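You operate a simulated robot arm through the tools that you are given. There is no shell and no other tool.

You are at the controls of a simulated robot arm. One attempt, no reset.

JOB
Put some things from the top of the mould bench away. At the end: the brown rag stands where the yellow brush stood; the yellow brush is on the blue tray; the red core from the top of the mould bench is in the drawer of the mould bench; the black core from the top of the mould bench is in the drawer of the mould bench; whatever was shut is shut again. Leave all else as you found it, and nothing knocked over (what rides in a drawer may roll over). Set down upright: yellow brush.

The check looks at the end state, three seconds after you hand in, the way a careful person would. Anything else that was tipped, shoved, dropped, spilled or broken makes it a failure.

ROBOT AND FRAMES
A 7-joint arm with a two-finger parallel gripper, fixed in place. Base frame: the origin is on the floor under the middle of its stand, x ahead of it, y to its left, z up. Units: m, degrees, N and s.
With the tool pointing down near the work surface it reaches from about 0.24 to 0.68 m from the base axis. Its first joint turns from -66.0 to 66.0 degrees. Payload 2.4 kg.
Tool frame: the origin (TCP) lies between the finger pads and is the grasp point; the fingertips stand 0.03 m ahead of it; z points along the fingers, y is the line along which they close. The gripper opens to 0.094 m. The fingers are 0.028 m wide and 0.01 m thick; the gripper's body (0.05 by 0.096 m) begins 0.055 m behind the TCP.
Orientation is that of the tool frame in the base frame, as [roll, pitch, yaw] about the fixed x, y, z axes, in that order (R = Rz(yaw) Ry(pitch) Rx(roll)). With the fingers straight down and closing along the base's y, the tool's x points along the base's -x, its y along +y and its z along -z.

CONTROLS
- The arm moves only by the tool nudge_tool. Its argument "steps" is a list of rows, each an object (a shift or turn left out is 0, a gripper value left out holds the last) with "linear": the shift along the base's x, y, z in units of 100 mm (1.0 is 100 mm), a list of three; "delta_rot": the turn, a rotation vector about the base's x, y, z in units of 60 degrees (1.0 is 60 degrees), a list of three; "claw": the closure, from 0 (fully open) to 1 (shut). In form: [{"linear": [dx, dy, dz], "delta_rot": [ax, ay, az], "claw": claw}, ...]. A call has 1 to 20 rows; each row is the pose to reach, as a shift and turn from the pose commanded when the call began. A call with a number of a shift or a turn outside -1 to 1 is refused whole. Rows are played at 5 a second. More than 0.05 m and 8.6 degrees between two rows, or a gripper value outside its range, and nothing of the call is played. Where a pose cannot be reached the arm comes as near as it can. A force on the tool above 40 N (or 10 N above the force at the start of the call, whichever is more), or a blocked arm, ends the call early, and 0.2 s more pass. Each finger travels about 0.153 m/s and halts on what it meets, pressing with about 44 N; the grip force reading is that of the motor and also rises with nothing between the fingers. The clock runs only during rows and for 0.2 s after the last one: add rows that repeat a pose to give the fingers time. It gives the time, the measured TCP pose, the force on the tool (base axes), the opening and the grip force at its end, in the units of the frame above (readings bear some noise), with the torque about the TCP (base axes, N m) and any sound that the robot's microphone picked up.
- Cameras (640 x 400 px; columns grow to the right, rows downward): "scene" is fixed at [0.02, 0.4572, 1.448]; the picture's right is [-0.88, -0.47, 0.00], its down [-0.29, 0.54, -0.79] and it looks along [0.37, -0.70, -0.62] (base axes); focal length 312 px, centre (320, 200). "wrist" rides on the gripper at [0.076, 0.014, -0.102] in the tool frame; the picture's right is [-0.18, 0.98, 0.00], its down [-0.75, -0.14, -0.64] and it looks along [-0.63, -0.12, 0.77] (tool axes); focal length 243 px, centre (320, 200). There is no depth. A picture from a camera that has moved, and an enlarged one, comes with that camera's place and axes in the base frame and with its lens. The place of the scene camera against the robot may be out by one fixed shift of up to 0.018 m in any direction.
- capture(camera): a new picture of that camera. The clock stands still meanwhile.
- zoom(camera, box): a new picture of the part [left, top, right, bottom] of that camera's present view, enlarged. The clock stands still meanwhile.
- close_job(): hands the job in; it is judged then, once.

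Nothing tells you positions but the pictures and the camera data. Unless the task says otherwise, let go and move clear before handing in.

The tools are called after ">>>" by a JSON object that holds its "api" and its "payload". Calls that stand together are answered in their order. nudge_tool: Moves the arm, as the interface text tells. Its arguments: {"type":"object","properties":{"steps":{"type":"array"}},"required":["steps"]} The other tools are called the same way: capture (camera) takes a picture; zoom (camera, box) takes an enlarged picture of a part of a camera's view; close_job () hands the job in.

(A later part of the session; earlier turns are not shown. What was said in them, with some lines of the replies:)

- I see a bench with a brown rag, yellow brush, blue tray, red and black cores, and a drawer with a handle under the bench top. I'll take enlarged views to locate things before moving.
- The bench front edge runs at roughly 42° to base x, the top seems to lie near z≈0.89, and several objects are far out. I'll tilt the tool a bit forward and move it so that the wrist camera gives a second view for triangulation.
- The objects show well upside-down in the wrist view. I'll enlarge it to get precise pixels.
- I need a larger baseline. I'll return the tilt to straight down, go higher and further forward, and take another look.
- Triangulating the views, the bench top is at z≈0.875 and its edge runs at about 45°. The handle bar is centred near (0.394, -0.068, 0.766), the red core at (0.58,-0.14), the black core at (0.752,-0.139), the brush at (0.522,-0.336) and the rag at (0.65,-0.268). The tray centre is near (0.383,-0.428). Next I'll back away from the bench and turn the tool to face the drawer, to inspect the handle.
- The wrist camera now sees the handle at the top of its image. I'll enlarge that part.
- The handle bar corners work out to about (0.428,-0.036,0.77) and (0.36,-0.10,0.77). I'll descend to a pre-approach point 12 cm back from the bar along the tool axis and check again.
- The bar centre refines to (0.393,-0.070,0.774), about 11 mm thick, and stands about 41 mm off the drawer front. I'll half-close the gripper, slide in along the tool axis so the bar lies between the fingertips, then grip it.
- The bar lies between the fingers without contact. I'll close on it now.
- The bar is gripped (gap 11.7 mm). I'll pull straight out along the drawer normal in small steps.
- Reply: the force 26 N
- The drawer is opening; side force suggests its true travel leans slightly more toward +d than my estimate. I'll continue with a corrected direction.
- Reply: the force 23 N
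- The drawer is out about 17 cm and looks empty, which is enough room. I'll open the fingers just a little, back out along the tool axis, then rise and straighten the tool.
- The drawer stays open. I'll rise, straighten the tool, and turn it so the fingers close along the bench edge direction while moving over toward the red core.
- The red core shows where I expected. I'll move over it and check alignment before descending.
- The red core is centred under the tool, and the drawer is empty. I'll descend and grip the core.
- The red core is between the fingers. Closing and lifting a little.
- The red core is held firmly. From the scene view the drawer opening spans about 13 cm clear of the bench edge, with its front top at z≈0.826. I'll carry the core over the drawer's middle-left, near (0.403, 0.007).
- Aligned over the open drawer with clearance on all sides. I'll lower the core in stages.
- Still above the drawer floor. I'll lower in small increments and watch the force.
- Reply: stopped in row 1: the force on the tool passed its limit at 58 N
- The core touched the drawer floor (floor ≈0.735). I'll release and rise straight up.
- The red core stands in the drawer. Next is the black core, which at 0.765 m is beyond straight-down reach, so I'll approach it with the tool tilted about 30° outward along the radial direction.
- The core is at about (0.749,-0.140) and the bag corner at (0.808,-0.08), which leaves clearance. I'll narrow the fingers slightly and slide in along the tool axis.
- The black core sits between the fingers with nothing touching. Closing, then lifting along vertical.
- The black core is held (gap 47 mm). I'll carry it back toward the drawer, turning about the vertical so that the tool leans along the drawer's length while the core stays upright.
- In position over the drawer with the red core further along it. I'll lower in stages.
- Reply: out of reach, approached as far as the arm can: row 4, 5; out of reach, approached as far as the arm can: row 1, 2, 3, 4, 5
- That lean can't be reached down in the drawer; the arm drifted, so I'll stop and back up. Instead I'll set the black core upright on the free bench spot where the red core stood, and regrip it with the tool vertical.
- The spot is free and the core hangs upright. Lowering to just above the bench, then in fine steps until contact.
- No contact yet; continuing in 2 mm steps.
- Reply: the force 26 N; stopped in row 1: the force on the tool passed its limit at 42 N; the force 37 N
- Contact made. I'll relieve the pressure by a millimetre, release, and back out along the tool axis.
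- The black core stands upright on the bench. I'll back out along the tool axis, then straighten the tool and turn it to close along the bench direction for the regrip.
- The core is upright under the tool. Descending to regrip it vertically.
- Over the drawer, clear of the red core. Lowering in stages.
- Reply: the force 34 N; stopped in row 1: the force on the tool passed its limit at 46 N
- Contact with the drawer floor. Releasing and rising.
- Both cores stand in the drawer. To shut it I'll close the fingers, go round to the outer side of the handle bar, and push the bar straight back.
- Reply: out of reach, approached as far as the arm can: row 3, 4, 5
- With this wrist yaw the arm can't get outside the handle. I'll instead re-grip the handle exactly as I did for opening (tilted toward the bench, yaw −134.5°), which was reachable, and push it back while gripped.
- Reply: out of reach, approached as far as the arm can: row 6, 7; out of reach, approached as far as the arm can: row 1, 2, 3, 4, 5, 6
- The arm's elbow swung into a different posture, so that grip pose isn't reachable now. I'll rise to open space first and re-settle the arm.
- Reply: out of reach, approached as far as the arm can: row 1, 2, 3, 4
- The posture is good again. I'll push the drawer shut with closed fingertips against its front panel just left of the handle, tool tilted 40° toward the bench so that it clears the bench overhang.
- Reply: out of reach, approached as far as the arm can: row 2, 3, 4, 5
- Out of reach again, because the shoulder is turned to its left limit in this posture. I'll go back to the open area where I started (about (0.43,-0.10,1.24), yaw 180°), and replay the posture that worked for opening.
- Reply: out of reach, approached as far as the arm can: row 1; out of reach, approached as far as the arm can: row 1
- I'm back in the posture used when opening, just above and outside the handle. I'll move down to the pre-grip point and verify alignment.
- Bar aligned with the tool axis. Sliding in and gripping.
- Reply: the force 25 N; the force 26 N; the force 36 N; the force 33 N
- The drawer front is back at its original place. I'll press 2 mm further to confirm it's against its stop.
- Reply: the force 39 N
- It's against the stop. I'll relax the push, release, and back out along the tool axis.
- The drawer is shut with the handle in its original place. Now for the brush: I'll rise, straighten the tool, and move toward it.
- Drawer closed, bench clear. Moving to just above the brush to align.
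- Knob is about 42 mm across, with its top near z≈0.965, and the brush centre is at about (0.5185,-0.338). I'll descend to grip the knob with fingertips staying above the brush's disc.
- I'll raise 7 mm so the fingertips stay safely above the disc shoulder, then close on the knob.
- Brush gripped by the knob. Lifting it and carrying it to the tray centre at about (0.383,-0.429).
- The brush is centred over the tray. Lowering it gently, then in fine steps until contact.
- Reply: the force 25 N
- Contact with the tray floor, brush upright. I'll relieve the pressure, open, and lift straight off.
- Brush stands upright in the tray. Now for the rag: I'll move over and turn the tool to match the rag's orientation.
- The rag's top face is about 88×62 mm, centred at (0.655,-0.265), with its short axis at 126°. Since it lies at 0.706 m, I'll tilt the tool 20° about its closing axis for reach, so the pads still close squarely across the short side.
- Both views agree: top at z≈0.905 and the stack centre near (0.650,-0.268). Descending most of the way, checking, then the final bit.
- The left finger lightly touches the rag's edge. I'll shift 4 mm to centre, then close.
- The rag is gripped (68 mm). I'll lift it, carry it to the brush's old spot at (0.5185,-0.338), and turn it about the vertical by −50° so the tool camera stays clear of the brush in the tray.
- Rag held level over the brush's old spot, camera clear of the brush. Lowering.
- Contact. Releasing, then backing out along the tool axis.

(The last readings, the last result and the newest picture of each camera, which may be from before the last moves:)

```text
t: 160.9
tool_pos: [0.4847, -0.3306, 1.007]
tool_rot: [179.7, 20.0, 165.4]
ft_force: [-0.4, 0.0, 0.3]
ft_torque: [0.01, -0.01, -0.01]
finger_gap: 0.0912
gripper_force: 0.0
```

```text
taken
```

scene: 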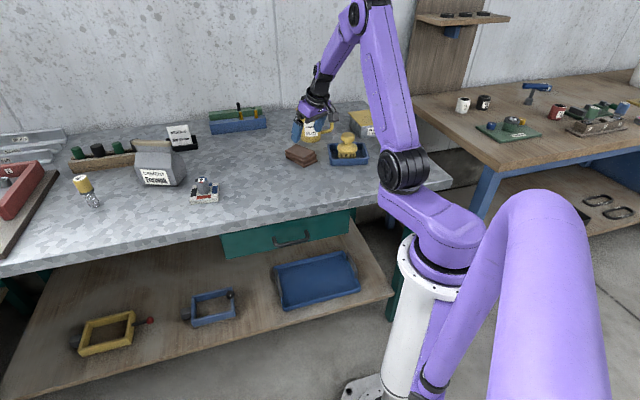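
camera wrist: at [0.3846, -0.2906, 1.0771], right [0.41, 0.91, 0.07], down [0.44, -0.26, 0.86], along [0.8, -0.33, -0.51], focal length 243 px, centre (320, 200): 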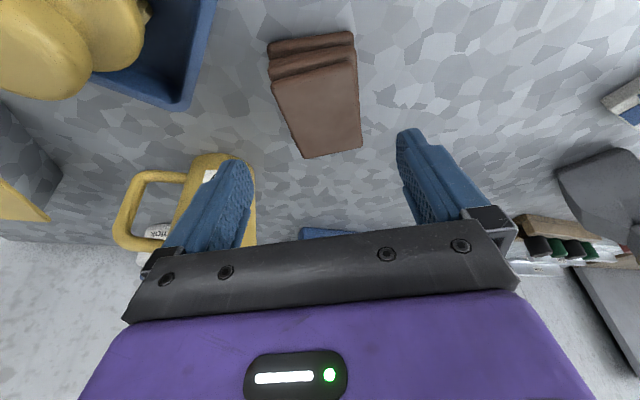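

The rag stands flat on the brush's old spot (centre ≈(0.522,-0.339)). I'll rise clear, straighten up, and check the whole scene.

>>> {"api": "nudge_tool", "payload": {"steps": [{"linear": [-0.05, 0.05, 0.2], "delta_rot": [0.021, 0.0807, 0]}, {"linear": [-0.1, 0.1, 0.45], "delta_rot": [0.042, 0.1613, 0]}, {"linear": [-0.2, 0.2, 0.7], "delta_rot": [0.063, 0.242, 0]}, {"linear": [-0.3, 0.3, 1.0], "delta_rot": [0.084, 0.3226, 0]}]}}

>>> {"api": "nudge_tool", "payload": {"steps": [{"linear": [-0.25, 0.2, 0.2]}, {"linear": [-0.5, 0.4, 0.4]}, {"linear": [-0.75, 0.6, 0.6]}, {"linear": [-1.0, 0.8, 0.6]}]}}

>>> {"api": "nudge_tool", "payload": {"steps": [{"linear": [-0.25, 0.2, 0]}, {"linear": [-0.5, 0.4, 0]}, {"linear": [-0.6, 0.5, 0]}, {"linear": [-0.6, 0.5, 0]}]}}

>>> {"api": "capture", "payload": {"camera": "scene"}}

>>> {"api": "capture", "payload": {"camera": "wrist"}}

>>> {"api": "zoom", "payload": {"camera": "scene", "box": [180, 80, 420, 230]}}

>>> {"api": "zoom", "payload": {"camera": "scene", "box": [180, 180, 420, 330]}}

>>> {"api": "zoom", "payload": {"camera": "scene", "box": [0, 100, 240, 250]}}

```text
t: 161.9
tool_pos: [0.4545, -0.3021, 1.1084]
tool_rot: [179.8, 0.0, 165.5]
ft_force: [-0.7, 0.4, 0.0]
ft_torque: [-0.02, 0.01, -0.05]
finger_gap: 0.0912
gripper_force: 0.1
```

```text
t: 162.9
tool_pos: [0.3543, -0.219, 1.1666]
tool_rot: [179.8, -0.1, 165.6]
ft_force: [0.1, 0.2, 0.0]
ft_torque: [0.0, 0.03, -0.02]
finger_gap: 0.0912
gripper_force: 0.0
```

```text
t: 163.9
tool_pos: [0.2938, -0.1692, 1.1655]
tool_rot: [179.7, 0.0, 165.5]
ft_force: [1.0, 0.7, -0.7]
ft_torque: [0.01, -0.05, -0.04]
finger_gap: 0.0914
gripper_force: 0.1
```

```text
taken
```

scene: 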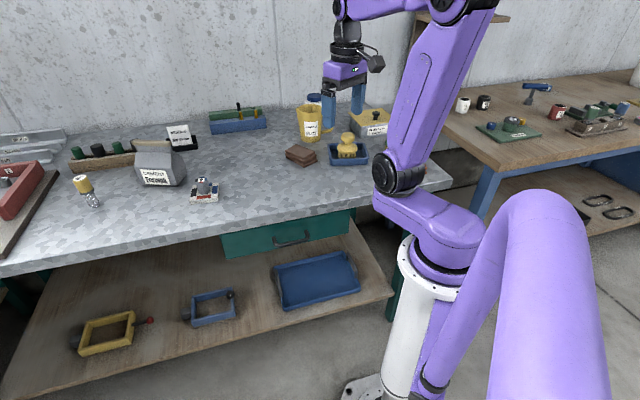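

```text
taken
camera wrist: at [0.2242, -0.1373, 1.2683], right [0.42, 0.91, 0.0], down [0.69, -0.33, 0.64], along [0.58, -0.27, -0.77], focal length 243 px, centre (320, 200)
```

wrist: 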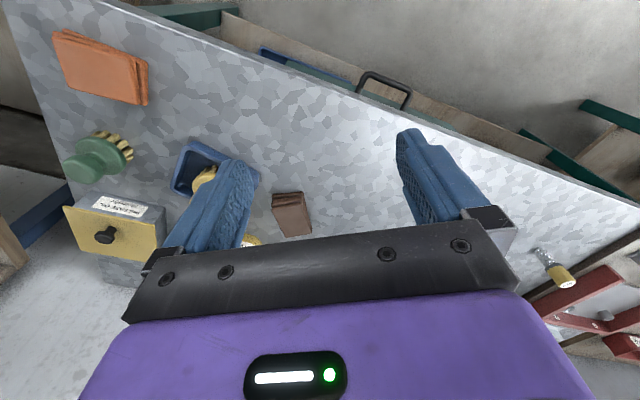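

```text
2.67 times, centred on (300, 155) of scene
camera zoom: at [0.02, 0.4572, 1.448], right [-0.88, -0.47, 0.0], down [-0.29, 0.54, -0.79], along [0.37, -0.7, -0.62], focal length 831 px, centre (373, 320)
```

zoom: 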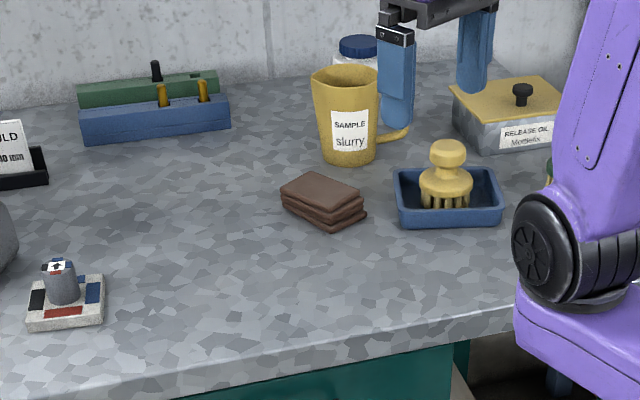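

```text
2.67 times, centred on (300, 255) of scene
camera zoom: at [0.02, 0.4572, 1.448], right [-0.88, -0.47, 0.0], down [-0.29, 0.54, -0.79], along [0.37, -0.7, -0.62], focal length 831 px, centre (373, 53)
```

zoom: 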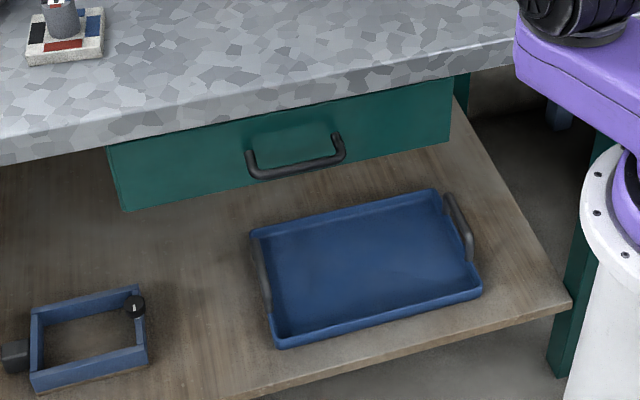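

```text
2.67 times, centred on (120, 175) of scene
camera zoom: at [0.02, 0.4572, 1.448], right [-0.88, -0.47, 0.0], down [-0.29, 0.54, -0.79], along [0.37, -0.7, -0.62], focal length 831 px, centre (853, 267)
```

zoom: 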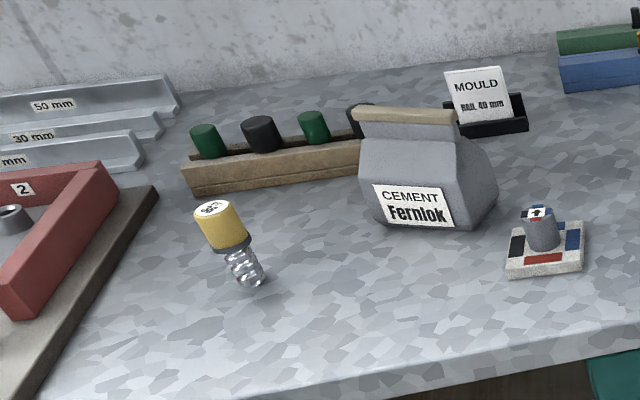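

Everything looks as it should, but the orange cloth and green brush are hidden behind the shoulder in this view. I'll return to the starting pose to compare them with the first pictures.

>>> {"api": "nudge_tool", "payload": {"steps": [{"linear": [-0.05, 0, 0], "delta_rot": [0, 0, 0.08], "claw": 0.0}, {"linear": [-0.1, 0.01, 0], "delta_rot": [0, 0, 0.16]}, {"linear": [-0.158, 0.016, 0], "delta_rot": [0, 0, 0.242]}, {"linear": [-0.158, 0.016, 0], "delta_rot": [0, 0, 0.242]}]}}

>>> {"api": "capture", "payload": {"camera": "wrist"}}

>>> {"api": "capture", "payload": {"camera": "scene"}}

>>> {"api": "zoom", "payload": {"camera": "scene", "box": [180, 80, 420, 230]}}

```text
t: 164.9
tool_pos: [0.278, -0.1684, 1.1663]
tool_rot: [179.8, 0.0, 179.9]
ft_force: [0.1, 0.0, 0.0]
ft_torque: [0.0, -0.01, 0.0]
finger_gap: 0.0937
gripper_force: 0.0
```

```text
taken
camera wrist: at [0.2032, -0.1553, 1.2689], right [0.18, 0.98, 0.0], down [0.75, -0.14, 0.64], along [0.63, -0.11, -0.77], focal length 243 px, centre (320, 200)
```

wrist: 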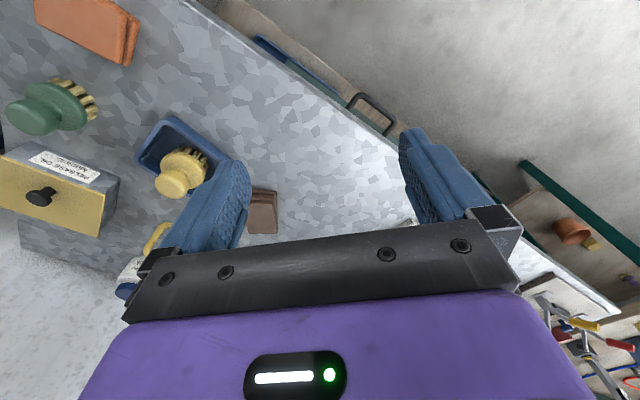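

```text
taken
```

scene: 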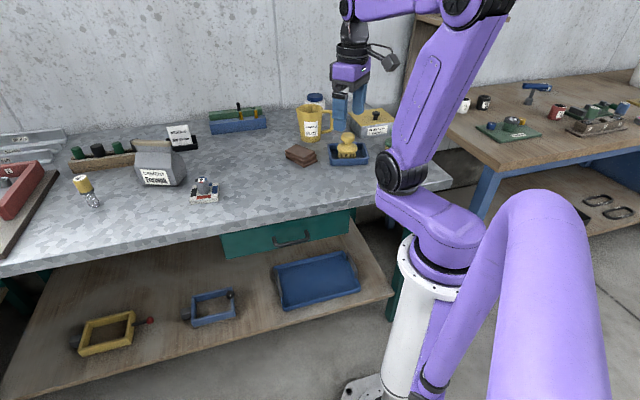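

```text
2.67 times, centred on (300, 155) of scene
camera zoom: at [0.02, 0.4572, 1.448], right [-0.88, -0.47, 0.0], down [-0.29, 0.54, -0.79], along [0.37, -0.7, -0.62], focal length 831 px, centre (373, 320)
```

zoom: 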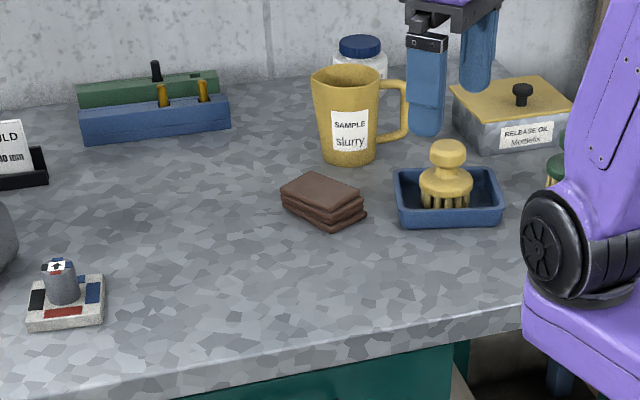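

From the same pose as at the start, the orange cloth, green brush and box sit where they were. The drawer is fully shut with both cores inside, the brush stands upright in the blue tray, and the rag lies on the brush's old spot. The gripper is open and clear, so I'm handing the job in.

>>> {"api": "close_job", "payload": {}}

```text
The job is handed in.
```

The job is handed in; the check's result hasn't come back. In my last pictures, everything matched the request:

- **Yellow brush:** it stands upright, centred in the small blue tray on the bench top. There is a larger blue tray on the lower shelf, but the bench overhangs it, so I took the bench-top one to be meant.
- **Brown rag:** it lies flat where the brush stood, within about 5 mm by my estimate. It is turned about 50° from how it lay before, which I did to keep the wrist camera clear of the brush.
- **Red and black cores:** both are in the drawer, and both were standing when I started to shut it. I used the free-standing black core, not the ones in the rack.
- **Drawer:** it is shut against its stop, with the front and handle back where they were at the start.

The black core was out of straight-down reach, so I set it down once on the red core's old spot to regrip it. That spot is empty again. Nothing else looks moved compared with the first pictures, and the gripper is open and clear.
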